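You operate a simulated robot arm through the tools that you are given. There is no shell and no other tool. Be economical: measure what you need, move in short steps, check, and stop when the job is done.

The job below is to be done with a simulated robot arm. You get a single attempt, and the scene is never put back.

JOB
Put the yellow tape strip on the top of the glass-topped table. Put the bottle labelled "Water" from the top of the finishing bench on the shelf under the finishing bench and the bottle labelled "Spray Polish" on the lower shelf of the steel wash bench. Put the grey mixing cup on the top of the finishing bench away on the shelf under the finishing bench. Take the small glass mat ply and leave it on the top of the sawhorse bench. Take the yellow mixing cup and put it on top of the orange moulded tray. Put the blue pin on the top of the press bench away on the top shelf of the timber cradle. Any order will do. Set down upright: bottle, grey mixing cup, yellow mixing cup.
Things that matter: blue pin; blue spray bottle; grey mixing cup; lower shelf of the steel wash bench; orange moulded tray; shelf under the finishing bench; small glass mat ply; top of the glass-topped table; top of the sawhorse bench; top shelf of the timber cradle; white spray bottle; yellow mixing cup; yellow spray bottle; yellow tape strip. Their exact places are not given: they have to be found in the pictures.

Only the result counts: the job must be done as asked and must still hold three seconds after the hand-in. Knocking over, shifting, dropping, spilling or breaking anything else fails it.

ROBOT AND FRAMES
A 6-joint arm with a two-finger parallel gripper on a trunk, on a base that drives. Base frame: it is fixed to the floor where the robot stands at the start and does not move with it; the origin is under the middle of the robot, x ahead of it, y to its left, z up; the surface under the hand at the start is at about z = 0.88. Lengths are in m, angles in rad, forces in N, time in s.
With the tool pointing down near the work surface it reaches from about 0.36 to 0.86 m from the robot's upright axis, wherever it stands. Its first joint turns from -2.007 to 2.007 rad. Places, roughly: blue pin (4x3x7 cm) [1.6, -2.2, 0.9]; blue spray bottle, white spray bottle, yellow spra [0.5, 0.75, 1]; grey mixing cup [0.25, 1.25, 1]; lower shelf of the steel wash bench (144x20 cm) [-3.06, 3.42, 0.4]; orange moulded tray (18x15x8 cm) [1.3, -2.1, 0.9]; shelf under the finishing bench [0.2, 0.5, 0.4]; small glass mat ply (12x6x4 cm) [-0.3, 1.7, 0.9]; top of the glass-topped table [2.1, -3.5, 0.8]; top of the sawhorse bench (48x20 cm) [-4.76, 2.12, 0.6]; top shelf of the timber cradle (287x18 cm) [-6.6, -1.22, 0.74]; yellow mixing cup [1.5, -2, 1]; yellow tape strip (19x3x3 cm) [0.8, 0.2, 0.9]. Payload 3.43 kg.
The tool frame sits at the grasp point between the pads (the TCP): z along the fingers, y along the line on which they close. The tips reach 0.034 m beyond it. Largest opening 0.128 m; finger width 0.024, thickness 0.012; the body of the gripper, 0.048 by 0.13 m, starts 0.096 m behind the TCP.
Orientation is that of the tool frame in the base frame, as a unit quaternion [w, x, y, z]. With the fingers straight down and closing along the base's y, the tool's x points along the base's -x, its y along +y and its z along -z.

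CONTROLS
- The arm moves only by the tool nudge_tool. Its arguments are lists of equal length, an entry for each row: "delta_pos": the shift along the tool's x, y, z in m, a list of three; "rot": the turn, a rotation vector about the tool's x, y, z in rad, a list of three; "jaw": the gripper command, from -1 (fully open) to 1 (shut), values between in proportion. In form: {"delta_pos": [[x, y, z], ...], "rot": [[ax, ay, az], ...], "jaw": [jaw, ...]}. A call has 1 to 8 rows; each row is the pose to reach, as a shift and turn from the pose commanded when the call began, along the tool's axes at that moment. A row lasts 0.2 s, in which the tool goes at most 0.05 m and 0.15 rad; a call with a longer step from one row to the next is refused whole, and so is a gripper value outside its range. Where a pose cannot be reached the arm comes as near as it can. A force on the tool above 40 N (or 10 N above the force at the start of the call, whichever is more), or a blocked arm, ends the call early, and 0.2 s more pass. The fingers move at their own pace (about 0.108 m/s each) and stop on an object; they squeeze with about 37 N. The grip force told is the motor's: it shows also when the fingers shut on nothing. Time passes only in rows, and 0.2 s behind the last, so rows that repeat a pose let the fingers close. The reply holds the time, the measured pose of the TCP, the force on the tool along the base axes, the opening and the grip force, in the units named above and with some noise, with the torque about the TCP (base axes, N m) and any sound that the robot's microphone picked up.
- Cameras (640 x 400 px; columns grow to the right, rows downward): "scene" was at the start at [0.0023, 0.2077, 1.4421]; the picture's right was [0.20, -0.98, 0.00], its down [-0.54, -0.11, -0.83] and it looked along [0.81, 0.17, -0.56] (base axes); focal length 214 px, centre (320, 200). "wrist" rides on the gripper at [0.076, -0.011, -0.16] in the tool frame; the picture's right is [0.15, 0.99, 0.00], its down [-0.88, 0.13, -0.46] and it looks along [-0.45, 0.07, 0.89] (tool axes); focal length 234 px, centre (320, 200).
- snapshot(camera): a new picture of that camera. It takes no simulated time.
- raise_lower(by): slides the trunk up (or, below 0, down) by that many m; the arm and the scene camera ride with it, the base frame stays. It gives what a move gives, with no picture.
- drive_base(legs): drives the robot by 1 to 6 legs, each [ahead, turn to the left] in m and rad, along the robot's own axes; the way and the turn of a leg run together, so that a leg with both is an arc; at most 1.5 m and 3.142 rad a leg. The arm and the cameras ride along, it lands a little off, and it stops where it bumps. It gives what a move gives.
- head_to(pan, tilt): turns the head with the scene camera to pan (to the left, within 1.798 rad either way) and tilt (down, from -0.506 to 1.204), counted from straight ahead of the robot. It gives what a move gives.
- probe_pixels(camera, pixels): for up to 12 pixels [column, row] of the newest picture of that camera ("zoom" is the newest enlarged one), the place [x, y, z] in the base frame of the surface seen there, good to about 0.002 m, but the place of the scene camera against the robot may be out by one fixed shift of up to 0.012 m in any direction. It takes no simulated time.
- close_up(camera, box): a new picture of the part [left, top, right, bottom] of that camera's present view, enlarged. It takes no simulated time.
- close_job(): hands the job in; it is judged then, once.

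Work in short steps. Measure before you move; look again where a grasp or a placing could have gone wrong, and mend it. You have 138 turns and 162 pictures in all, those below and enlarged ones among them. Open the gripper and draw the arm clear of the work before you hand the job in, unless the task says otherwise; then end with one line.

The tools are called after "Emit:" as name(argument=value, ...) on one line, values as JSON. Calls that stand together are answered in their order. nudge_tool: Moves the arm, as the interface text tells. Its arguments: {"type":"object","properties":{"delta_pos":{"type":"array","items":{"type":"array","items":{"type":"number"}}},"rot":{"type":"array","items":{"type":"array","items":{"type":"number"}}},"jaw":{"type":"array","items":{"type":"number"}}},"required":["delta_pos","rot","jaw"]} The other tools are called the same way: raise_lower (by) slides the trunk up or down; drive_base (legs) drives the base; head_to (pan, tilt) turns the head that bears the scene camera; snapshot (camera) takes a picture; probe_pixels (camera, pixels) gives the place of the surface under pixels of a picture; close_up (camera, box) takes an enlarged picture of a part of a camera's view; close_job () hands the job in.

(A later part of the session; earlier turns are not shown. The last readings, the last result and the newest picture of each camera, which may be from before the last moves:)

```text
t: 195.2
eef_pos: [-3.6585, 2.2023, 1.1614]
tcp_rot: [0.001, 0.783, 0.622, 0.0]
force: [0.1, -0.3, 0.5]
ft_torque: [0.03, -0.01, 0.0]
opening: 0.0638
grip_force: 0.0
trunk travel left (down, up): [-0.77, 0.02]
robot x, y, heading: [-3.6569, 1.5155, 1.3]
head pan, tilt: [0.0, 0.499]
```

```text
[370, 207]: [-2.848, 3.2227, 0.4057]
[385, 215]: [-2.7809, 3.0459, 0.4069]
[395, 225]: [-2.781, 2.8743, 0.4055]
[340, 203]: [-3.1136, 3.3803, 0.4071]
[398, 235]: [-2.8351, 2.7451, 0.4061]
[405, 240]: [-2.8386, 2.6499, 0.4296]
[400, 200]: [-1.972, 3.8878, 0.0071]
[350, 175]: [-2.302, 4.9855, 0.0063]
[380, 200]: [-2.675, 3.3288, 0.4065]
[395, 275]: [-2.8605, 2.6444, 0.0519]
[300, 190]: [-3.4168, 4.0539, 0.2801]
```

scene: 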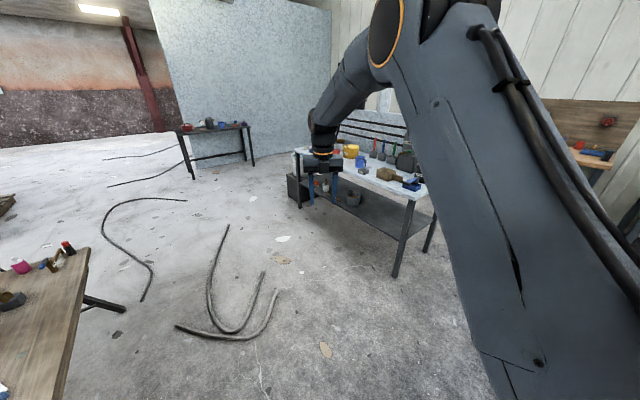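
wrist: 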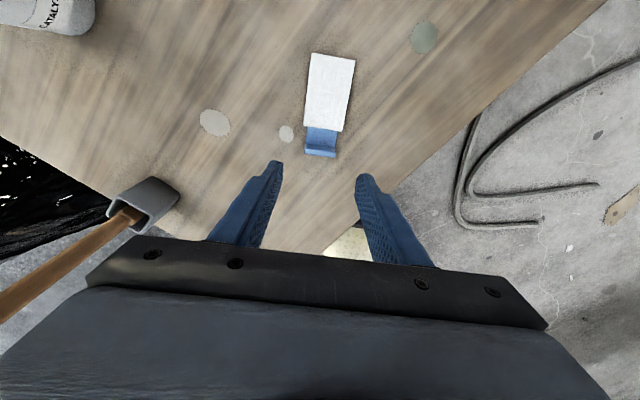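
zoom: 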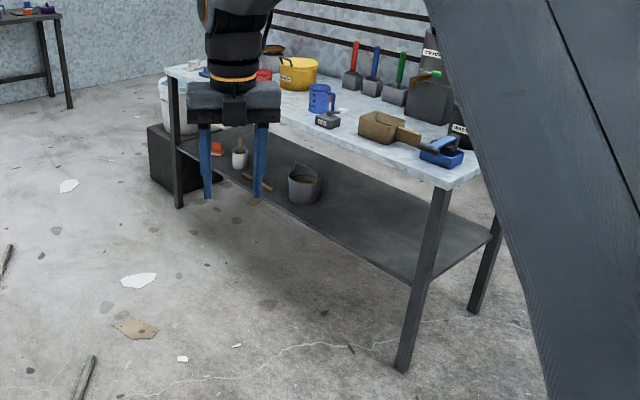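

Wash-bench lower shelf: z≈0.40, free around (-2.78,2.99). Now return for the Spray Polish bottle and set the tool back to 35° pitch on the way.

Emit:
drive_base(legs=[[0, -1.682], [1.5, 0], [1.5, 0], [0.2, 0]])

Emit:
nudge_tool(delta_pos=[[0, 0, 0], [0, 0, 0], [0, 0, 0], [0, 0, 0], [0, 0, 0], [0, 0, 0], [0, 0, 0]], rot=[[0, 0.14, 0], [0, 0.28, 0], [0, 0.42, 0], [0, 0.56, 0], [0, 0.7, 0], [0, 0.84, 0], [0, 0.945, 0]], jaw=[-0.4, -0.4, -0.4, -0.4, -0.4, -0.4, -0.4])

Emit:
head_to(pan=0.4, tilt=0.55)

Emit:
snapshot(camera="scene")

```text
t: 215.0
eef_pos: [0.0015, 0.2336, 1.1612]
tcp_rot: [0.0, 0.986, -0.169, 0.0]
force: [-0.3, -0.2, 0.3]
ft_torque: [0.0, -0.02, 0.0]
opening: 0.064
grip_force: 0.0
trunk travel left (down, up): [-0.77, 0.02]
robot x, y, heading: [-0.6839, 0.3104, -0.387]
head pan, tilt: [0.0, 0.499]
```

```text
t: 216.6
eef_pos: [-0.0003, 0.2292, 1.1593]
tcp_rot: [0.076, 0.877, -0.171, 0.443]
force: [2.5, 2.3, 1.0]
ft_torque: [-0.17, 0.3, -0.17]
opening: 0.0895
grip_force: 0.0
out of reach, approached as far as the arm can: row 6
trunk travel left (down, up): [-0.77, 0.02]
robot x, y, heading: [-0.6806, 0.3104, -0.386]
head pan, tilt: [0.0, 0.499]
```

```text
t: 217.4
eef_pos: [-0.0016, 0.2288, 1.1595]
tcp_rot: [0.075, 0.877, -0.174, 0.442]
force: [0.3, 0.8, -0.6]
ft_torque: [0.03, 0.01, 0.01]
opening: 0.0896
grip_force: 0.0
trunk travel left (down, up): [-0.77, 0.02]
robot x, y, heading: [-0.6788, 0.3099, -0.381]
head pan, tilt: [0.4, 0.55]
```

```text
102 pictures are left
```

scene: 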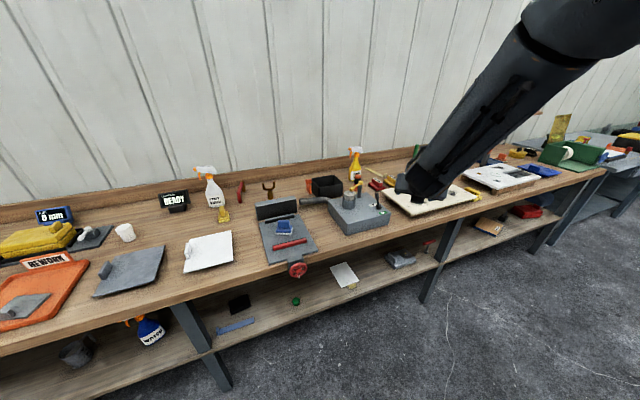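

Reposition the base to approach the yellow bottle along heading ≈0.1.

Emit:
drive_base(legs=[[0, -0.94], [0.32, 0], [0, 1.42], [0.33, 0]])

Emit:
snapshot(camera="wrist")

```text
t: 227.2
eef_pos: [0.3673, 0.2747, 1.1597]
tcp_rot: [-0.029, 0.889, 0.06, 0.453]
force: [0.2, 0.4, 0.2]
ft_torque: [-0.01, 0.02, -0.02]
opening: 0.0895
grip_force: 0.0
trunk travel left (down, up): [-0.77, 0.02]
robot x, y, heading: [-0.2773, 0.0279, 0.092]
head pan, tilt: [0.4, 0.55]
```

```text
101 pictures are left
```

wrist: 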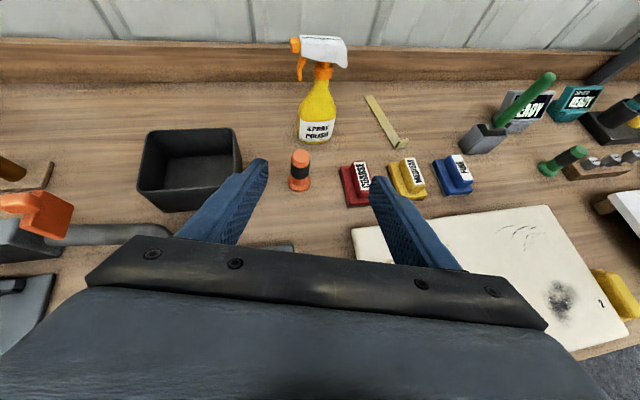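

Emit:
probe_pixels(camera="wrist", pixels=[[300, 128], [317, 130], [334, 128], [318, 138], [320, 90], [318, 50], [300, 155], [300, 182], [357, 168], [385, 118], [375, 100], [403, 145]])

Emit:
close_up(camera="wrist", box=[270, 30, 430, 210])

```text
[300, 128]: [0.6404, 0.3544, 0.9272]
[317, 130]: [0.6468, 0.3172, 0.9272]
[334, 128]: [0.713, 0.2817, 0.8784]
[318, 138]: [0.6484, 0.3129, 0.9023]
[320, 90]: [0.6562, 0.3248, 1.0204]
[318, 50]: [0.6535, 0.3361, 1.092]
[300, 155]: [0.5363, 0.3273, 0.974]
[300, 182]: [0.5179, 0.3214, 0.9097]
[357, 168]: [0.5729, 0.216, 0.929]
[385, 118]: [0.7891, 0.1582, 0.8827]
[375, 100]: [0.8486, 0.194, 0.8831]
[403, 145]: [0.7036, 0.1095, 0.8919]
```

```text
2.22 times, centred on (350, 120) of wrist
```

zoom: 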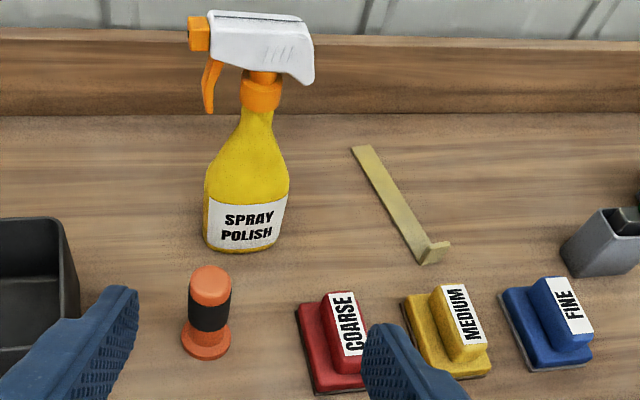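

Bottle centre ≈(0.680,0.322); a roller (top z≈0.975) stands in front but the pitched gripper clears it. Draw the arm back/up 0.1 m, then drive 0.25 m forward.

Emit:
nudge_tool(delta_pos=[[0, 0, -0.04], [0, 0, -0.08], [0, 0, -0.1]], rot=[[0, 0, 0], [0, 0, 0], [0, 0, 0]], jaw=[-0.4, -0.4, -0.4])

Emit:
drive_base(legs=[[0.25, 0]])

```text
t: 228.0
eef_pos: [0.2858, 0.2649, 1.2195]
tcp_rot: [-0.029, 0.889, 0.06, 0.453]
force: [1.0, 0.8, 0.2]
ft_torque: [0.0, 0.02, 0.01]
opening: 0.0895
grip_force: 0.0
trunk travel left (down, up): [-0.77, 0.02]
robot x, y, heading: [-0.2731, 0.0283, 0.094]
head pan, tilt: [0.4, 0.55]
```

```text
t: 229.8
eef_pos: [0.5348, 0.2895, 1.2207]
tcp_rot: [-0.03, 0.889, 0.061, 0.452]
force: [0.2, -0.4, 0.2]
ft_torque: [0.0, 0.0, -0.02]
opening: 0.0897
grip_force: 0.0
trunk travel left (down, up): [-0.77, 0.02]
robot x, y, heading: [-0.028, 0.0533, 0.096]
head pan, tilt: [0.4, 0.55]
```

Go down to the pre-grasp pose.

Emit:
nudge_tool(delta_pos=[[-0.0289, -0.0026, 0.0276], [-0.0577, -0.0052, 0.0552], [-0.0866, -0.0078, 0.0828], [-0.1154, -0.0104, 0.1104], [-0.1443, -0.013, 0.138]], rot=[[0, 0, 0], [0, 0, 0], [0, 0, 0], [0, 0, 0], [0, 0, 0]], jaw=[-0.45, -0.45, -0.45, -0.45, -0.45])

Emit:
snapshot(camera="wrist")

Emit:
probe_pixels(camera="wrist", pixels=[[300, 150], [320, 150], [340, 150], [320, 165], [310, 150], [350, 150], [295, 165]])

```text
t: 231.0
eef_pos: [0.5588, 0.3057, 1.021]
tcp_rot: [-0.029, 0.888, 0.061, 0.454]
force: [-0.3, -0.3, 0.2]
ft_torque: [0.03, -0.03, 0.01]
opening: 0.0928
grip_force: 0.0
trunk travel left (down, up): [-0.77, 0.02]
robot x, y, heading: [-0.0238, 0.0512, 0.095]
head pan, tilt: [0.4, 0.55]
```

```text
99 pictures are left
```

wrist: 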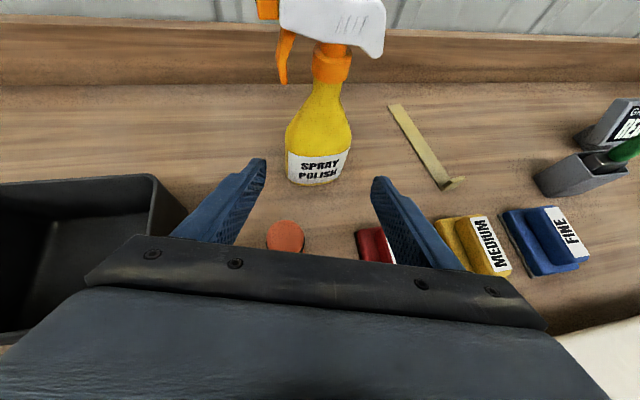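

```text
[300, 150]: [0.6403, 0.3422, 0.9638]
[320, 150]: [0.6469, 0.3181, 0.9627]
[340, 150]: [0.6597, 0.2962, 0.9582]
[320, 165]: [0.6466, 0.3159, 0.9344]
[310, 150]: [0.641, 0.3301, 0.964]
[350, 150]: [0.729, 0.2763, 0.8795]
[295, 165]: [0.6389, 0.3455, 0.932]
```

Well aligned (bottle cols 287–350, fingers mid 318). Advance 0.148 m.

Emit:
nudge_tool(delta_pos=[[0, 0, 0.04], [0, 0, 0.08], [0, 0, 0.115], [0, 0, 0.148]], rot=[[0, 0, 0], [0, 0, 0], [0, 0, 0], [0, 0, 0]], jaw=[-0.45, -0.45, -0.45, -0.45])

Emit:
snapshot(camera="wrist")

```text
t: 232.0
eef_pos: [0.67, 0.3212, 0.9551]
tcp_rot: [-0.033, 0.884, 0.059, 0.462]
force: [-0.1, -0.5, 15.9]
ft_torque: [0.03, 1.65, 0.13]
opening: 0.0929
grip_force: 0.1
trunk travel left (down, up): [-0.77, 0.02]
robot x, y, heading: [-0.0244, 0.0549, 0.093]
head pan, tilt: [0.4, 0.55]
stopped in row 4: the force on the tool passed its limit at 57 N (the readings are from after the stop); the commanded pose is now the measured one
```

```text
98 pictures are left
```

wrist: 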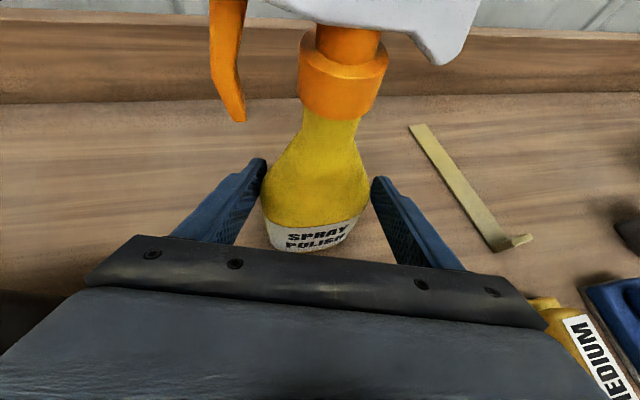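

The gripper body touched the roller's top (upward force, 0.10 m behind the TCP). Lift 10 mm off it and view the roller.

Emit:
nudge_tool(delta_pos=[[0.0065, 0, -0.0045], [0.0081, 0, -0.0059]], rot=[[0, 0, 0], [0, 0, 0]], jaw=[-0.45, -0.45])

Emit:
head_to(pan=0.3, tilt=0.6)

Emit:
close_up(camera="scene", box=[200, 120, 440, 270])

```text
t: 232.6
eef_pos: [0.6697, 0.3216, 0.9627]
tcp_rot: [-0.032, 0.885, 0.06, 0.46]
force: [-0.2, -1.5, 0.5]
ft_torque: [-0.03, 0.01, 0.0]
opening: 0.0929
grip_force: 0.1
trunk travel left (down, up): [-0.77, 0.02]
robot x, y, heading: [-0.0239, 0.0525, 0.093]
head pan, tilt: [0.4, 0.55]
```

```text
t: 233.2
eef_pos: [0.6705, 0.3214, 0.964]
tcp_rot: [-0.032, 0.885, 0.059, 0.461]
force: [0.0, 0.5, 0.0]
ft_torque: [-0.01, -0.01, 0.0]
opening: 0.0926
grip_force: 0.0
trunk travel left (down, up): [-0.77, 0.02]
robot x, y, heading: [-0.0263, 0.0572, 0.099]
head pan, tilt: [0.3, 0.6]
```

```text
2.67 times, centred on (320, 195) of scene
```

zoom: 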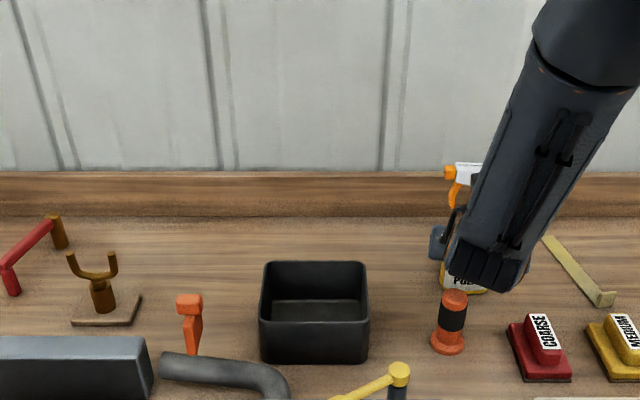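

Roller still upright, force zero. Close on the bottle here.

Emit:
nudge_tool(delta_pos=[[0, 0, 0], [0, 0, 0], [0, 0, 0], [0, 0, 0]], rot=[[0, 0, 0], [0, 0, 0], [0, 0, 0], [0, 0, 0]], jaw=[0, 1, 1, 1])

Emit:
snapshot(camera="wrist")

```text
t: 234.2
eef_pos: [0.67, 0.3209, 0.9628]
tcp_rot: [-0.032, 0.885, 0.059, 0.46]
force: [-0.6, 1.3, 0.9]
ft_torque: [-0.07, -0.01, -0.01]
opening: 0.0784
grip_force: 36.7
trunk travel left (down, up): [-0.77, 0.02]
robot x, y, heading: [-0.0274, 0.0505, 0.09]
head pan, tilt: [0.3, 0.6]
```

```text
96 pictures are left
```

wrist: 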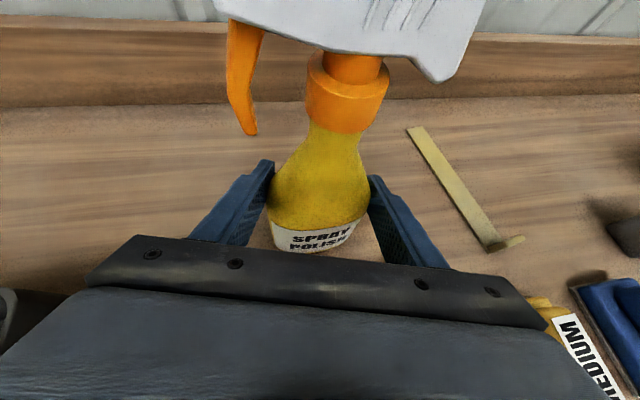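

Grip good (0.078 m). Lift 0.18 m straight up and back away.

Emit:
nudge_tool(delta_pos=[[0.0294, 0, -0.0206], [0.0589, 0, -0.0413], [0.0883, 0, -0.0619], [0.1178, 0, -0.0825], [0.147, 0, -0.103]], rot=[[0, 0, 0], [0, 0, 0], [0, 0, 0], [0, 0, 0], [0, 0, 0]], jaw=[1, 1, 1, 1, 1])

Emit:
drive_base(legs=[[-0.8, 0]])

Emit:
snapshot(camera="scene")

```text
t: 235.4
eef_pos: [0.671, 0.3201, 1.1432]
tcp_rot: [-0.033, 0.885, 0.06, 0.46]
force: [0.4, 0.4, -4.6]
ft_torque: [-0.02, 0.03, -0.02]
opening: 0.0786
grip_force: 37.1
trunk travel left (down, up): [-0.77, 0.02]
robot x, y, heading: [-0.0234, 0.0519, 0.092]
head pan, tilt: [0.3, 0.6]
```

```text
t: 239.8
eef_pos: [-0.1289, 0.2455, 1.1425]
tcp_rot: [-0.032, 0.885, 0.061, 0.46]
force: [-0.3, 0.2, -5.5]
ft_torque: [-0.03, 0.03, 0.03]
opening: 0.0784
grip_force: 36.5
trunk travel left (down, up): [-0.77, 0.02]
robot x, y, heading: [-0.82, -0.0241, 0.106]
head pan, tilt: [0.3, 0.6]
```

```text
95 pictures are left
```

scene: 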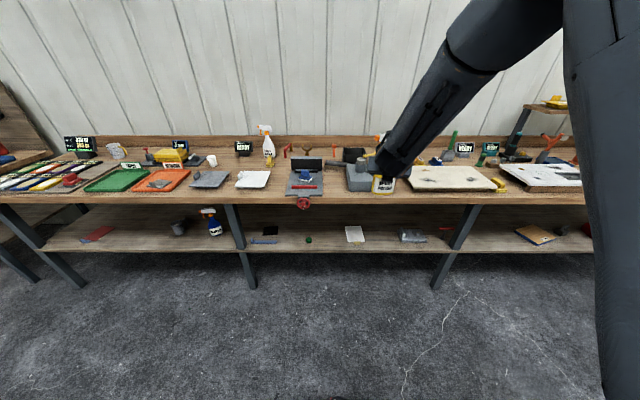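

Nothing else disturbed. Drive toward the wash bench and look.

Emit:
drive_base(legs=[[0, 2.438], [1.45, 0], [1.4, 0], [0, -1.35]])

Emit:
head_to(pan=0.3, tilt=0.6)

Emit:
snapshot(camera="scene")

```text
t: 262.5
eef_pos: [-3.0292, 2.3651, 1.1426]
tcp_rot: [-0.262, 0.731, 0.503, 0.379]
force: [0.5, -0.3, -4.5]
ft_torque: [-0.02, -0.01, -0.01]
opening: 0.0782
grip_force: 37.2
trunk travel left (down, up): [-0.77, 0.02]
robot x, y, heading: [-3.1242, 1.6262, 1.169]
head pan, tilt: [0.3, 0.6]
```

```text
t: 263.1
eef_pos: [-3.0289, 2.3638, 1.1415]
tcp_rot: [-0.263, 0.73, 0.504, 0.379]
force: [0.3, -0.1, -5.6]
ft_torque: [-0.03, 0.04, 0.01]
opening: 0.0784
grip_force: 37.3
trunk travel left (down, up): [-0.77, 0.02]
robot x, y, heading: [-3.1262, 1.6214, 1.168]
head pan, tilt: [0.3, 0.6]
```

```text
94 pictures are left
```

scene: 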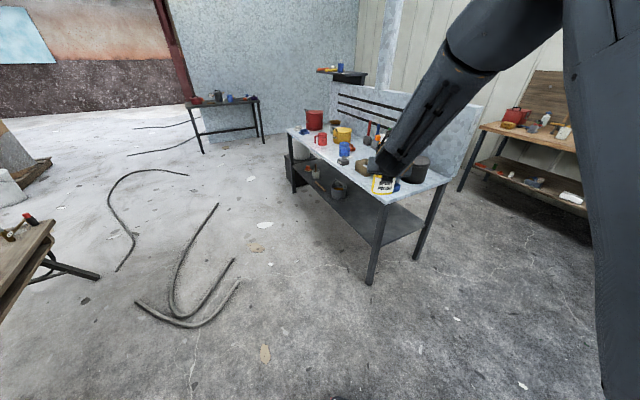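

Probe the shelf, near leg, bench top edge and the hose on the floor.

Emit:
probe_pixels(camera="scene", pixels=[[385, 235], [370, 225], [400, 225], [355, 215], [372, 250], [370, 280], [360, 190], [380, 204], [235, 262], [210, 320], [138, 302], [338, 195]])

Emit:
close_up(camera="scene", box=[270, 100, 470, 300])

```text
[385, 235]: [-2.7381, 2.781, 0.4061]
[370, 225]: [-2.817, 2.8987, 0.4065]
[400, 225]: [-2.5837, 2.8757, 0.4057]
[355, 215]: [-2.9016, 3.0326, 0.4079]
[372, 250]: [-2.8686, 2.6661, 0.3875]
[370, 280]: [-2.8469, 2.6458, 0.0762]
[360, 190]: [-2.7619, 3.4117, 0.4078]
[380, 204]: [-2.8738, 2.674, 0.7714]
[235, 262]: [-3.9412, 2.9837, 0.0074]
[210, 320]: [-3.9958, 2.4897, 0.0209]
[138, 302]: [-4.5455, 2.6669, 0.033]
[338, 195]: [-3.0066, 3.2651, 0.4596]
```

```text
2.00 times, centred on (370, 200) of scene
```

zoom: 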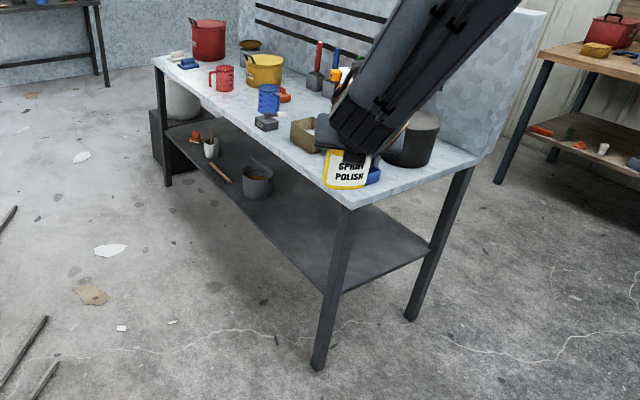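

I'll approach the shelf along heading 0.6 to keep clear of hose, leg and bucket. Drive to the stand-off at (-3.63,2.26).

Emit:
drive_base(legs=[[0, 1.069], [0.815, 0], [0, -1.637]])

Emit:
raise_lower(by=-0.4)

Emit:
raise_lower(by=-0.23)

Emit:
snapshot(camera="scene")

Emit:
snapshot(camera="wrist")

```text
t: 274.1
eef_pos: [-3.1537, 2.8417, 1.1426]
tcp_rot: [-0.148, 0.841, 0.283, 0.436]
force: [-0.4, 0.7, -5.1]
ft_torque: [-0.01, 0.03, 0.05]
opening: 0.0782
grip_force: 36.8
trunk travel left (down, up): [-0.77, 0.02]
robot x, y, heading: [-3.6278, 2.2655, 0.603]
head pan, tilt: [0.3, 0.6]
```

```text
t: 277.9
eef_pos: [-3.1539, 2.8411, 0.7426]
tcp_rot: [-0.148, 0.841, 0.282, 0.437]
force: [-0.3, 0.0, -5.1]
ft_torque: [-0.01, 0.04, 0.0]
opening: 0.0782
grip_force: 37.0
trunk travel left (down, up): [-0.37, 0.42]
robot x, y, heading: [-3.627, 2.2655, 0.608]
head pan, tilt: [0.3, 0.6]
```

```text
t: 280.4
eef_pos: [-3.1535, 2.8415, 0.5133]
tcp_rot: [-0.148, 0.841, 0.282, 0.437]
force: [0.1, -0.3, -5.4]
ft_torque: [-0.05, -0.01, 0.02]
opening: 0.0782
grip_force: 37.0
trunk travel left (down, up): [-0.14, 0.65]
robot x, y, heading: [-3.6276, 2.2625, 0.608]
head pan, tilt: [0.3, 0.6]
```

```text
92 pictures are left
```

scene: 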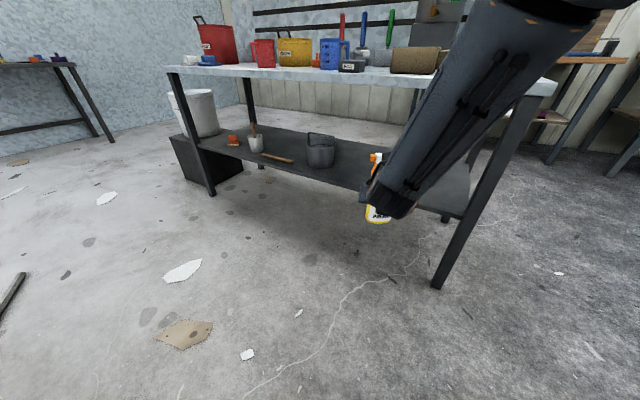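

```text
91 pictures are left
```

wrist: 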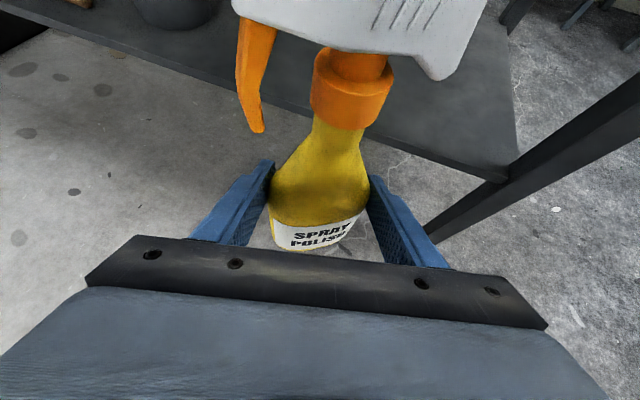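

Bottle bottom ≈0.43, 3 cm above the shelf. Drive in 0.35 m.

Emit:
drive_base(legs=[[0.35, 0]])

Emit:
snapshot(camera="wrist")

Emit:
probe_pixels(camera="wrist", pixels=[[200, 150], [450, 200], [150, 200], [320, 245], [220, 60], [480, 300]])

```text
t: 282.6
eef_pos: [-2.8675, 3.0416, 0.5129]
tcp_rot: [-0.148, 0.842, 0.283, 0.436]
force: [0.5, -0.1, -5.7]
ft_torque: [-0.04, 0.05, 0.01]
opening: 0.0782
grip_force: 37.1
trunk travel left (down, up): [-0.14, 0.65]
robot x, y, heading: [-3.343, 2.4625, 0.606]
head pan, tilt: [0.3, 0.6]
```

```text
90 pictures are left
```

wrist: 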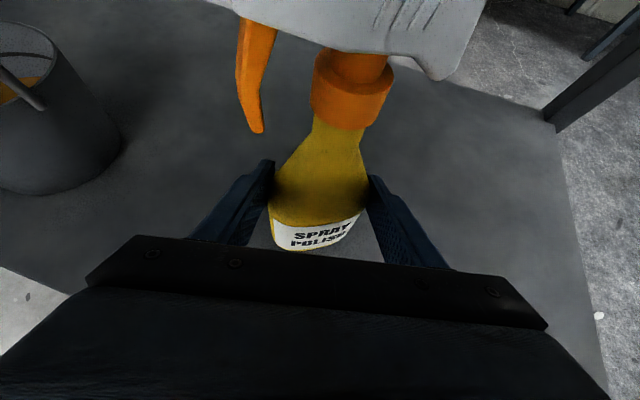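

```text
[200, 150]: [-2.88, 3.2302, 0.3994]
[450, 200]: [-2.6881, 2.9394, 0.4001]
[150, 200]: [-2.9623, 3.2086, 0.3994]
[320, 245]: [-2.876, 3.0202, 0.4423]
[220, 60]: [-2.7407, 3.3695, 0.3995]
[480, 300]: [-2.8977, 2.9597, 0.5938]
```

Shelf z≈0.400. Lower ~0.032 m to contact.

Emit:
nudge_tool(delta_pos=[[-0.0164, 0, 0.0116], [-0.0225, 0, 0.0159], [-0.0254, 0, 0.0179], [-0.0266, 0, 0.0188]], rot=[[0, 0, 0], [0, 0, 0], [0, 0, 0], [0, 0, 0]], jaw=[1, 1, 1, 1])

```text
t: 283.6
eef_pos: [-2.8684, 3.0413, 0.4828]
tcp_rot: [-0.151, 0.839, 0.282, 0.44]
force: [-6.1, 0.7, 31.4]
ft_torque: [-0.27, 0.18, -0.25]
opening: 0.0782
grip_force: 37.5
trunk travel left (down, up): [-0.14, 0.65]
robot x, y, heading: [-3.3438, 2.4659, 0.606]
head pan, tilt: [0.3, 0.6]
```

Contact (31 N). Ease 1–2 mm, open, and withdraw along the tool axis.

Emit:
nudge_tool(delta_pos=[[0.0012, 0, -0.0009], [0.0012, 0, -0.0009], [0.0012, 0, -0.0009], [0.0012, 0, -0.0009]], rot=[[0, 0, 0], [0, 0, 0], [0, 0, 0], [0, 0, 0]], jaw=[1, -0.35, -0.5, -0.5])

Emit:
nudge_tool(delta_pos=[[0, 0, -0.03], [0, 0, -0.06], [0, 0, -0.09], [0, 0, -0.11]], rot=[[0, 0, 0], [0, 0, 0], [0, 0, 0], [0, 0, 0]], jaw=[-0.5, -0.5, -0.5, -0.5])

Emit:
snapshot(camera="wrist")

```text
t: 284.6
eef_pos: [-2.8673, 3.0392, 0.4797]
tcp_rot: [-0.148, 0.841, 0.283, 0.436]
force: [-0.1, 0.2, -1.0]
ft_torque: [-0.02, 0.01, 0.0]
opening: 0.096
grip_force: 0.1
trunk travel left (down, up): [-0.14, 0.65]
robot x, y, heading: [-3.3445, 2.4625, 0.613]
head pan, tilt: [0.3, 0.6]
```

```text
t: 285.6
eef_pos: [-2.9382, 2.9893, 0.5449]
tcp_rot: [-0.147, 0.842, 0.283, 0.436]
force: [0.2, 0.7, 0.6]
ft_torque: [-0.03, 0.08, 0.01]
opening: 0.0959
grip_force: 0.0
out of reach, approached as far as the arm can: row 4
trunk travel left (down, up): [-0.14, 0.65]
robot x, y, heading: [-3.3388, 2.4664, 0.611]
head pan, tilt: [0.3, 0.6]
```

```text
89 pictures are left
```

wrist: 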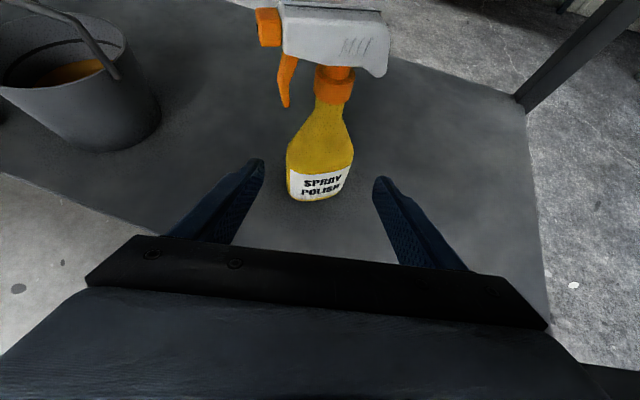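

Spray Polish stands on the shelf. Back out, raise, and return to the finishing bench for the tape strip.

Emit:
drive_base(legs=[[-0.4, 0]])

Emit:
raise_lower(by=0.4)

Emit:
raise_lower(by=0.25)

Emit:
drive_base(legs=[[0, -1.22], [1.4, 0], [1.4, 0], [1.1, 0], [0, 0.77]])

Emit:
nudge_tool(delta_pos=[[0, 0, 0], [0, 0, 0], [0, 0, 0], [0, 0, 0], [0, 0, 0], [0, 0, 0], [0, 0, 0]], rot=[[0, -0.14, 0], [0, -0.28, 0], [0, -0.42, 0], [0, -0.56, 0], [0, -0.7, 0], [0, -0.84, 0], [0, -0.94, 0]], jaw=[-0.3, -0.3, -0.3, -0.3, -0.3, -0.3, -0.3])

Emit:
snapshot(camera="scene")

```text
t: 288.1
eef_pos: [-3.2665, 2.7591, 0.5453]
tcp_rot: [-0.147, 0.842, 0.282, 0.435]
force: [0.0, 0.4, 0.0]
ft_torque: [0.01, -0.03, 0.0]
opening: 0.096
grip_force: 0.1
trunk travel left (down, up): [-0.14, 0.65]
robot x, y, heading: [-3.673, 2.2388, 0.605]
head pan, tilt: [0.3, 0.6]
```

```text
t: 292.0
eef_pos: [-3.2664, 2.7592, 0.9447]
tcp_rot: [-0.147, 0.842, 0.282, 0.436]
force: [-0.2, 0.6, -0.2]
ft_torque: [-0.01, 0.03, -0.03]
opening: 0.0963
grip_force: 0.1
trunk travel left (down, up): [-0.54, 0.25]
robot x, y, heading: [-3.6725, 2.2351, 0.603]
head pan, tilt: [0.3, 0.6]
```

```text
t: 294.5
eef_pos: [-3.268, 2.76, 1.1945]
tcp_rot: [-0.146, 0.842, 0.281, 0.436]
force: [-0.4, -0.3, 0.3]
ft_torque: [0.01, 0.02, 0.02]
opening: 0.0963
grip_force: 0.1
trunk travel left (down, up): [-0.79, 0.0]
robot x, y, heading: [-3.6732, 2.235, 0.607]
head pan, tilt: [0.3, 0.6]
```

```text
t: 318.4
eef_pos: [0.0763, 0.229, 1.1943]
tcp_rot: [-0.041, 0.884, 0.079, 0.458]
force: [-0.5, -0.3, 0.4]
ft_torque: [-0.01, 0.02, -0.03]
opening: 0.0961
grip_force: 0.1
trunk travel left (down, up): [-0.79, 0.0]
robot x, y, heading: [-0.5237, -0.0591, 0.136]
head pan, tilt: [0.3, 0.6]
```

```text
t: 320.0
eef_pos: [0.0767, 0.2299, 1.194]
tcp_rot: [-0.001, 0.996, 0.089, 0.007]
force: [-0.4, -0.1, 0.3]
ft_torque: [0.04, -0.05, 0.0]
opening: 0.0829
grip_force: 0.0
out of reach, approached as far as the arm can: row 2
trunk travel left (down, up): [-0.79, 0.0]
robot x, y, heading: [-0.5198, -0.0577, 0.143]
head pan, tilt: [0.3, 0.6]
```

```text
88 pictures are left
```

scene: 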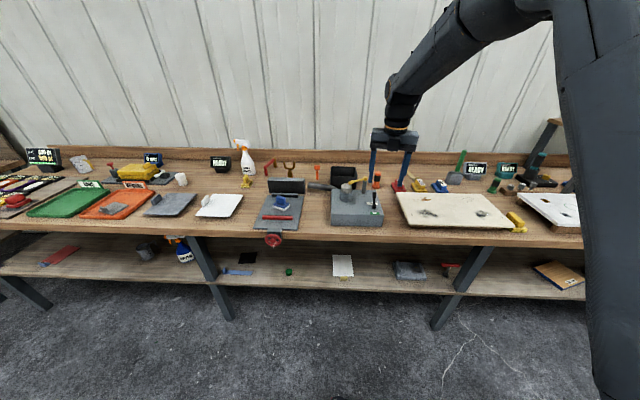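

Yaw the tool −1.15 rad (to close along the strip's length across its upright lip), then drive closer.

Emit:
nudge_tool(delta_pos=[[0, 0, 0], [0, 0, 0], [0, 0, 0], [0, 0, 0], [0, 0, 0], [0, 0, 0], [0, 0, 0], [0, 0, 0]], rot=[[0, 0, 0.144], [0, 0, 0.288], [0, 0, 0.432], [0, 0, 0.576], [0, 0, 0.72], [0, 0, 0.864], [0, 0, 1.008], [0, 0, 1.15]], jaw=[-0.3, -0.3, -0.3, -0.3, -0.3, -0.3, -0.3, -0.3])

Emit:
drive_base(legs=[[0.52, 0]])

Emit:
snapshot(camera="wrist")

```text
t: 321.8
eef_pos: [0.0772, 0.229, 1.1953]
tcp_rot: [-0.005, 0.884, -0.467, 0.007]
force: [-0.4, 0.0, -0.5]
ft_torque: [0.01, -0.01, 0.03]
opening: 0.0831
grip_force: 0.0
trunk travel left (down, up): [-0.79, 0.0]
robot x, y, heading: [-0.521, -0.0552, 0.141]
head pan, tilt: [0.3, 0.6]
```

```text
t: 324.9
eef_pos: [0.5982, 0.3039, 1.1946]
tcp_rot: [-0.006, 0.885, -0.466, 0.006]
force: [-0.1, 0.3, -0.7]
ft_torque: [0.01, -0.03, 0.02]
opening: 0.0834
grip_force: 0.1
trunk travel left (down, up): [-0.79, 0.0]
robot x, y, heading: [0.002, 0.0145, 0.142]
head pan, tilt: [0.3, 0.6]
```

```text
87 pictures are left
```

wrist: 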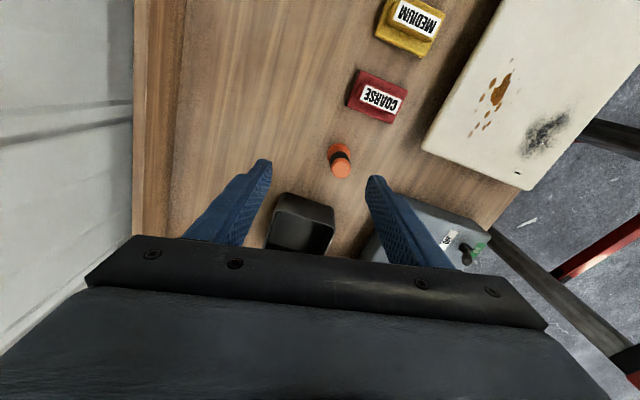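

Move the tool above the strip's near lip (≈(0.703,0.112)) at z≈1.09 and look.

Emit:
nudge_tool(delta_pos=[[0.036, 0.0035, 0.0], [0.072, 0.007, 0.0], [0.108, 0.0105, 0.02], [0.144, 0.014, 0.045], [0.18, 0.0175, 0.07], [0.216, 0.021, 0.1]], rot=[[0, 0, 0], [0, 0, 0], [0, 0, 0], [0, 0, 0], [0, 0, 0], [0, 0, 0]], jaw=[-0.3, -0.3, -0.3, -0.3, -0.3, -0.3])

Emit:
snapshot(camera="wrist")

```text
t: 326.3
eef_pos: [0.706, 0.1146, 1.0967]
tcp_rot: [-0.007, 0.885, -0.466, 0.006]
force: [0.2, -0.9, 0.2]
ft_torque: [0.01, -0.01, 0.01]
opening: 0.0834
grip_force: 0.0
trunk travel left (down, up): [-0.79, 0.0]
robot x, y, heading: [-0.0006, 0.0185, 0.142]
head pan, tilt: [0.3, 0.6]
```

```text
86 pictures are left
```

wrist: 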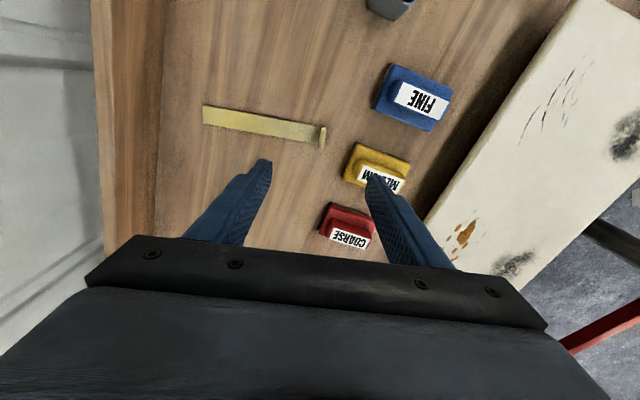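

Emit:
close_up(camera="wrist", box=[190, 80, 350, 180])

Emit:
probe_pixels(camera="wrist", pixels=[[323, 127], [322, 146], [323, 136], [316, 135], [330, 137], [265, 124], [205, 114], [263, 133], [267, 115], [350, 145], [360, 155]])

```text
4.00 times, centred on (270, 130) of wrist
```

zoom: 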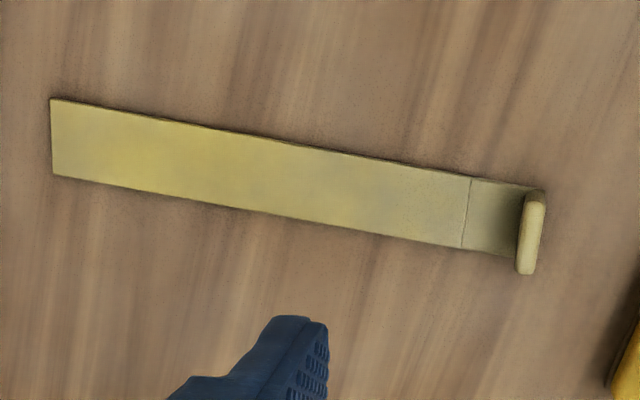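

```text
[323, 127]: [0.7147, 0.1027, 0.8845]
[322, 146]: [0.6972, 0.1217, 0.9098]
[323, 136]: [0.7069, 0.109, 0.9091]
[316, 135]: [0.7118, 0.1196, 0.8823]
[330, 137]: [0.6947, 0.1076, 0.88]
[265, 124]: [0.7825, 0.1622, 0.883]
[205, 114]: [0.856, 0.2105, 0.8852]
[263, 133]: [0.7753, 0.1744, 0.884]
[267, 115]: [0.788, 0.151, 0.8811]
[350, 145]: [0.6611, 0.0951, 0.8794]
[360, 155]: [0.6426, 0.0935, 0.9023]
```

Lip top centre ≈(0.702,0.115,0.910), strip heading ≈0.575. Descend with the jaws at 4 cm to straddle the lip.

Emit:
nudge_tool(delta_pos=[[-0.001, 0.0015, 0.045], [-0.002, 0.003, 0.09], [-0.003, 0.0045, 0.13]], rot=[[0, 0, 0.009], [0, 0, 0.018], [0, 0, 0.027]], jaw=[0.375, 0.375, 0.375])

Emit:
snapshot(camera="wrist")

Emit:
close_up(camera="wrist", box=[250, 120, 390, 220])

```text
t: 327.1
eef_pos: [0.7018, 0.1146, 0.9663]
tcp_rot: [-0.005, 0.878, -0.478, 0.006]
force: [-0.6, 0.0, 0.8]
ft_torque: [0.0, -0.05, 0.0]
opening: 0.04
grip_force: 0.0
trunk travel left (down, up): [-0.79, 0.0]
robot x, y, heading: [-0.0005, 0.0179, 0.144]
head pan, tilt: [0.3, 0.6]
```

```text
84 pictures are left
```

wrist: 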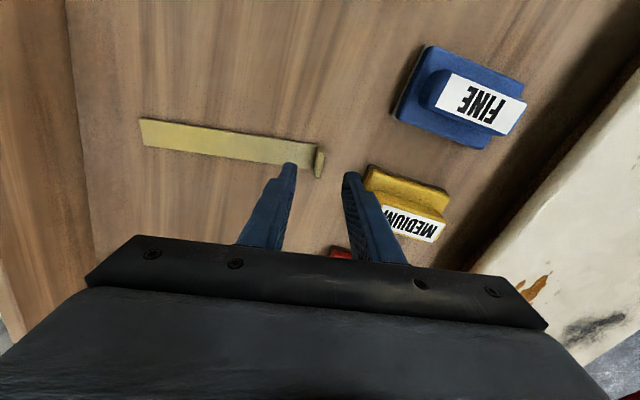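

```text
4.00 times, centred on (320, 170) of wrist
```

zoom: 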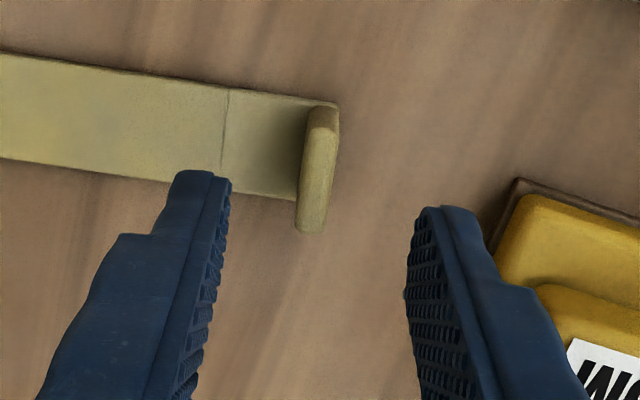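

Centred; narrow the jaws to 3 cm for clearance from the yellow block, descend 0.044 m and close.

Emit:
nudge_tool(delta_pos=[[0, 0, 0], [0, 0.0005, 0.025], [0, 0.001, 0.044], [0, 0.001, 0.044], [0, 0.001, 0.044], [0, 0.001, 0.044]], rot=[[0, 0, 0], [0, 0, 0], [0, 0, 0], [0, 0, 0], [0, 0, 0], [0, 0, 0]], jaw=[0.53, 0.53, 0.53, 1, 1, 1])

Emit:
snapshot(camera="wrist")

```text
t: 328.5
eef_pos: [0.7023, 0.1162, 0.9227]
tcp_rot: [-0.006, 0.878, -0.478, 0.007]
force: [0.7, 0.7, 0.3]
ft_torque: [0.01, 0.03, 0.01]
opening: 0.0065
grip_force: 36.5
trunk travel left (down, up): [-0.79, 0.0]
robot x, y, heading: [-0.0032, 0.0226, 0.135]
head pan, tilt: [0.3, 0.6]
```

```text
82 pictures are left
```

wrist: 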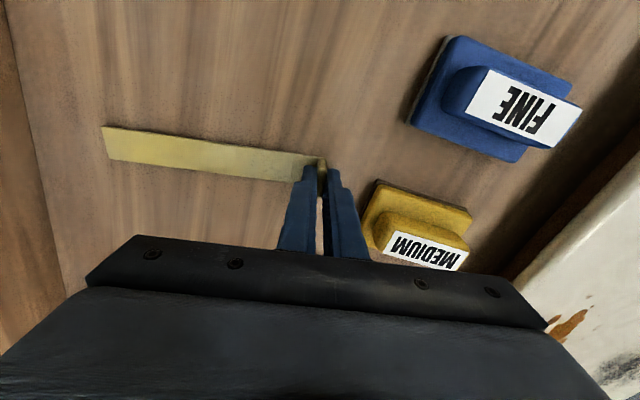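

Lip gripped (0.0065 m). Lift 0.2 m and check.

Emit:
nudge_tool(delta_pos=[[0, 0, -0.03], [0, 0, -0.07], [0, 0, -0.11], [0, 0, -0.15], [0, 0, -0.2]], rot=[[0, 0, 0], [0, 0, 0], [0, 0, 0], [0, 0, 0], [0, 0, 0]], jaw=[1, 1, 1, 1, 1])

Emit:
snapshot(camera="wrist")

```text
t: 329.7
eef_pos: [0.6965, 0.1133, 1.1228]
tcp_rot: [-0.005, 0.878, -0.478, 0.006]
force: [0.7, -0.8, -1.0]
ft_torque: [0.02, 0.06, 0.03]
opening: 0.0063
grip_force: 37.2
trunk travel left (down, up): [-0.79, 0.0]
robot x, y, heading: [-0.005, 0.0176, 0.138]
head pan, tilt: [0.3, 0.6]
```

```text
81 pictures are left
```

wrist: 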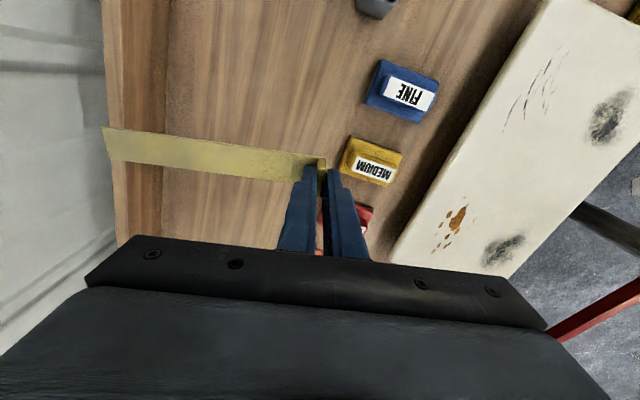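

Held level. Back off and drive along the wall (heading −1.22) toward the press bench and glass-topped table.

Emit:
drive_base(legs=[[-0.6, 0], [0, -1.357], [1.5, 0], [1.0, 0], [0, 0.9]])

Emit:
head_to(pan=0.3, tilt=0.5)

Emit:
snapshot(camera="scene")

```text
t: 350.5
eef_pos: [0.9827, -2.6127, 1.1238]
tcp_rot: [-0.004, 0.753, -0.658, 0.007]
force: [0.4, -0.2, -0.1]
ft_torque: [0.0, 0.05, -0.03]
opening: 0.0068
grip_force: 37.4
trunk travel left (down, up): [-0.79, 0.0]
robot x, y, heading: [0.3093, -2.3989, -0.301]
head pan, tilt: [0.3, 0.6]
```

```text
t: 351.2
eef_pos: [0.9827, -2.6122, 1.1216]
tcp_rot: [-0.004, 0.754, -0.657, 0.007]
force: [0.2, -0.7, 0.0]
ft_torque: [0.01, 0.03, -0.02]
opening: 0.0065
grip_force: 37.1
trunk travel left (down, up): [-0.79, 0.0]
robot x, y, heading: [0.3109, -2.4025, -0.299]
head pan, tilt: [0.3, 0.499]
```

```text
80 pictures are left
```

scene: 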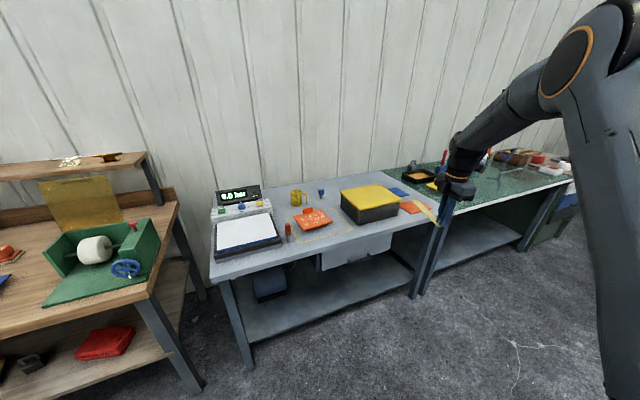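

The yellow cup (297,197), blue pin (321,193), orange tray (312,220) and the glass-topped table (500,185) are visible. Close-ups and probes.

Emit:
close_up(camera="scene", box=[270, 170, 370, 250])

Emit:
close_up(camera="scene", box=[380, 130, 600, 270])

Emit:
probe_pixels(camera="scene", pixels=[[297, 200], [296, 192], [321, 192], [312, 222], [310, 212], [330, 180], [480, 205], [500, 185], [540, 175], [515, 195], [465, 208], [560, 182]])

```text
5.00 times, centred on (320, 210) of scene
```

zoom: 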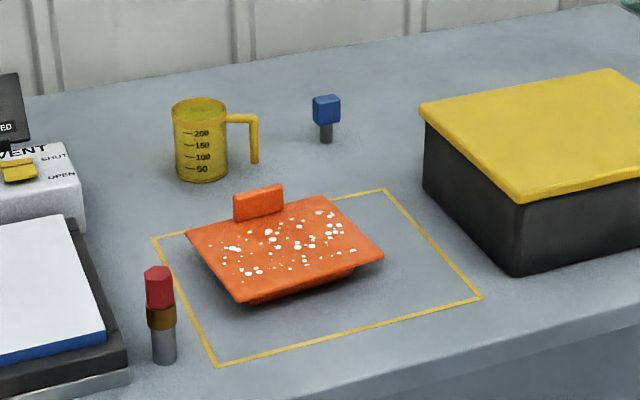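

```text
2.86 times, centred on (490, 200) of scene
```

zoom: 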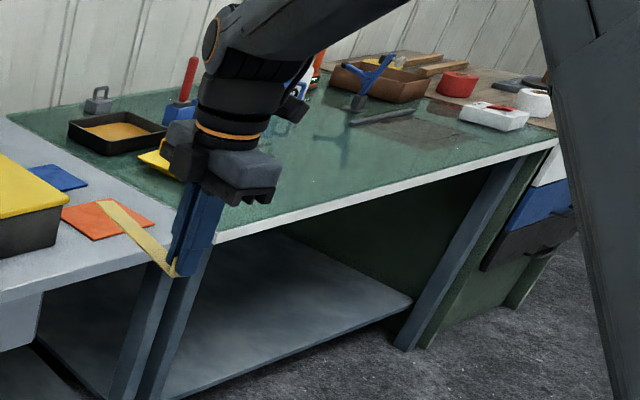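

```text
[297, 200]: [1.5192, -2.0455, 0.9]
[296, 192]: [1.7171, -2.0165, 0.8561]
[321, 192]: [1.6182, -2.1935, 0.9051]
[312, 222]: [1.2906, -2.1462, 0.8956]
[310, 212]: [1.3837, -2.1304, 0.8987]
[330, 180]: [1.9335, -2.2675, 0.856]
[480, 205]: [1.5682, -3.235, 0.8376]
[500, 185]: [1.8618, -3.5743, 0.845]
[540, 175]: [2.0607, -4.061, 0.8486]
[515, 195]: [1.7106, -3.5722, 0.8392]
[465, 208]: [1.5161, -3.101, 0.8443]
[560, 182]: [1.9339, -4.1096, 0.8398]
```

Glass top z≈0.84, free in its front-middle. Drive in front of it.

Emit:
drive_base(legs=[[0, -0.78], [1.45, 0], [0, 1.431]])

Emit:
head_to(pan=0.1, tilt=0.6)

Emit:
snapshot(camera="scene")

Emit:
snapshot(camera="wrist")

```text
t: 363.9
eef_pos: [1.6626, -3.4226, 1.1227]
tcp_rot: [-0.006, 0.926, -0.377, 0.006]
force: [-0.3, 0.1, 0.5]
ft_torque: [-0.01, 0.03, -0.01]
opening: 0.0066
grip_force: 37.9
trunk travel left (down, up): [-0.79, 0.0]
robot x, y, heading: [1.0006, -3.6663, 0.368]
head pan, tilt: [0.3, 0.499]
```

```text
t: 364.7
eef_pos: [1.6619, -3.4214, 1.1229]
tcp_rot: [-0.006, 0.926, -0.377, 0.006]
force: [0.8, -0.1, -1.1]
ft_torque: [0.0, -0.01, -0.01]
opening: 0.0065
grip_force: 36.7
trunk travel left (down, up): [-0.79, 0.0]
robot x, y, heading: [1.0047, -3.669, 0.362]
head pan, tilt: [0.099, 0.6]
```

```text
77 pictures are left
```

scene: 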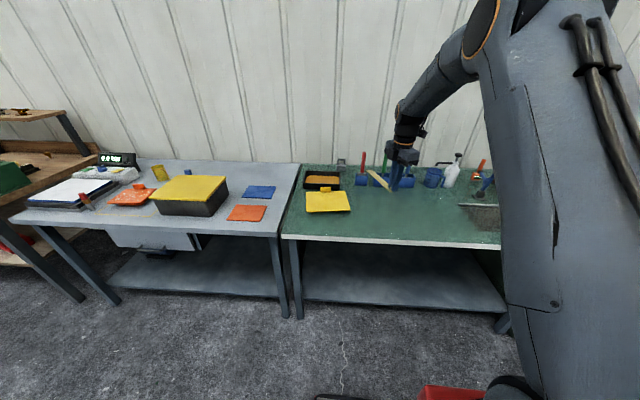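

```text
76 pictures are left
```

wrist: 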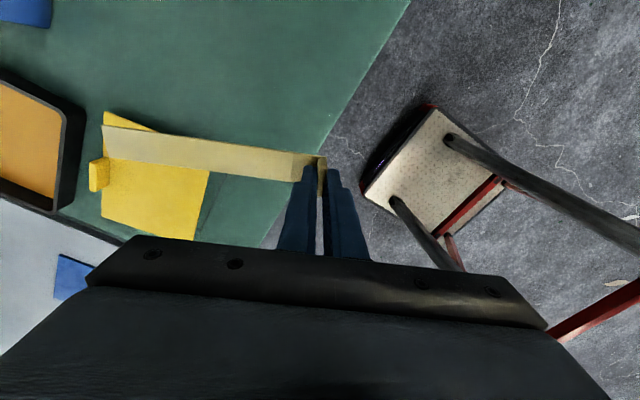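

Yellow block lies left of the strip's shadow; I need to shift toward image-top. Probe the glass top there.

Emit:
probe_pixels(camera="wrist", pixels=[[250, 60], [200, 90], [300, 90], [330, 130], [150, 50], [120, 115], [200, 180], [208, 170], [60, 100], [300, 20]])

Emit:
probe_pixels(camera="scene", pixels=[[420, 215], [380, 200], [450, 205], [390, 235], [440, 190], [330, 200], [440, 178], [480, 215]])

```text
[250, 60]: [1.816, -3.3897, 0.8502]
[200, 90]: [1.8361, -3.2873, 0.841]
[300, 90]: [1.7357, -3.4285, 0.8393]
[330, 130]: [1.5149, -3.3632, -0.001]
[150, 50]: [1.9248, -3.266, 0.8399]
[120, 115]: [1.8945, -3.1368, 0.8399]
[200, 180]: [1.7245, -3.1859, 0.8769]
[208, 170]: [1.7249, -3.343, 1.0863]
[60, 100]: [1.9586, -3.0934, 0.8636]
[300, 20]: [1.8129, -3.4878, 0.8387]
```

```text
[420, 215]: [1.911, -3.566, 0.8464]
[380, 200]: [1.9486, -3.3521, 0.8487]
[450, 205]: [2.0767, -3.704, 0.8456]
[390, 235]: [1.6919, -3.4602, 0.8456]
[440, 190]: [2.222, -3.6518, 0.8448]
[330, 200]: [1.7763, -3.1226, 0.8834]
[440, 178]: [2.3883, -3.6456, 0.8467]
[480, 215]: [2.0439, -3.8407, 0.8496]
```

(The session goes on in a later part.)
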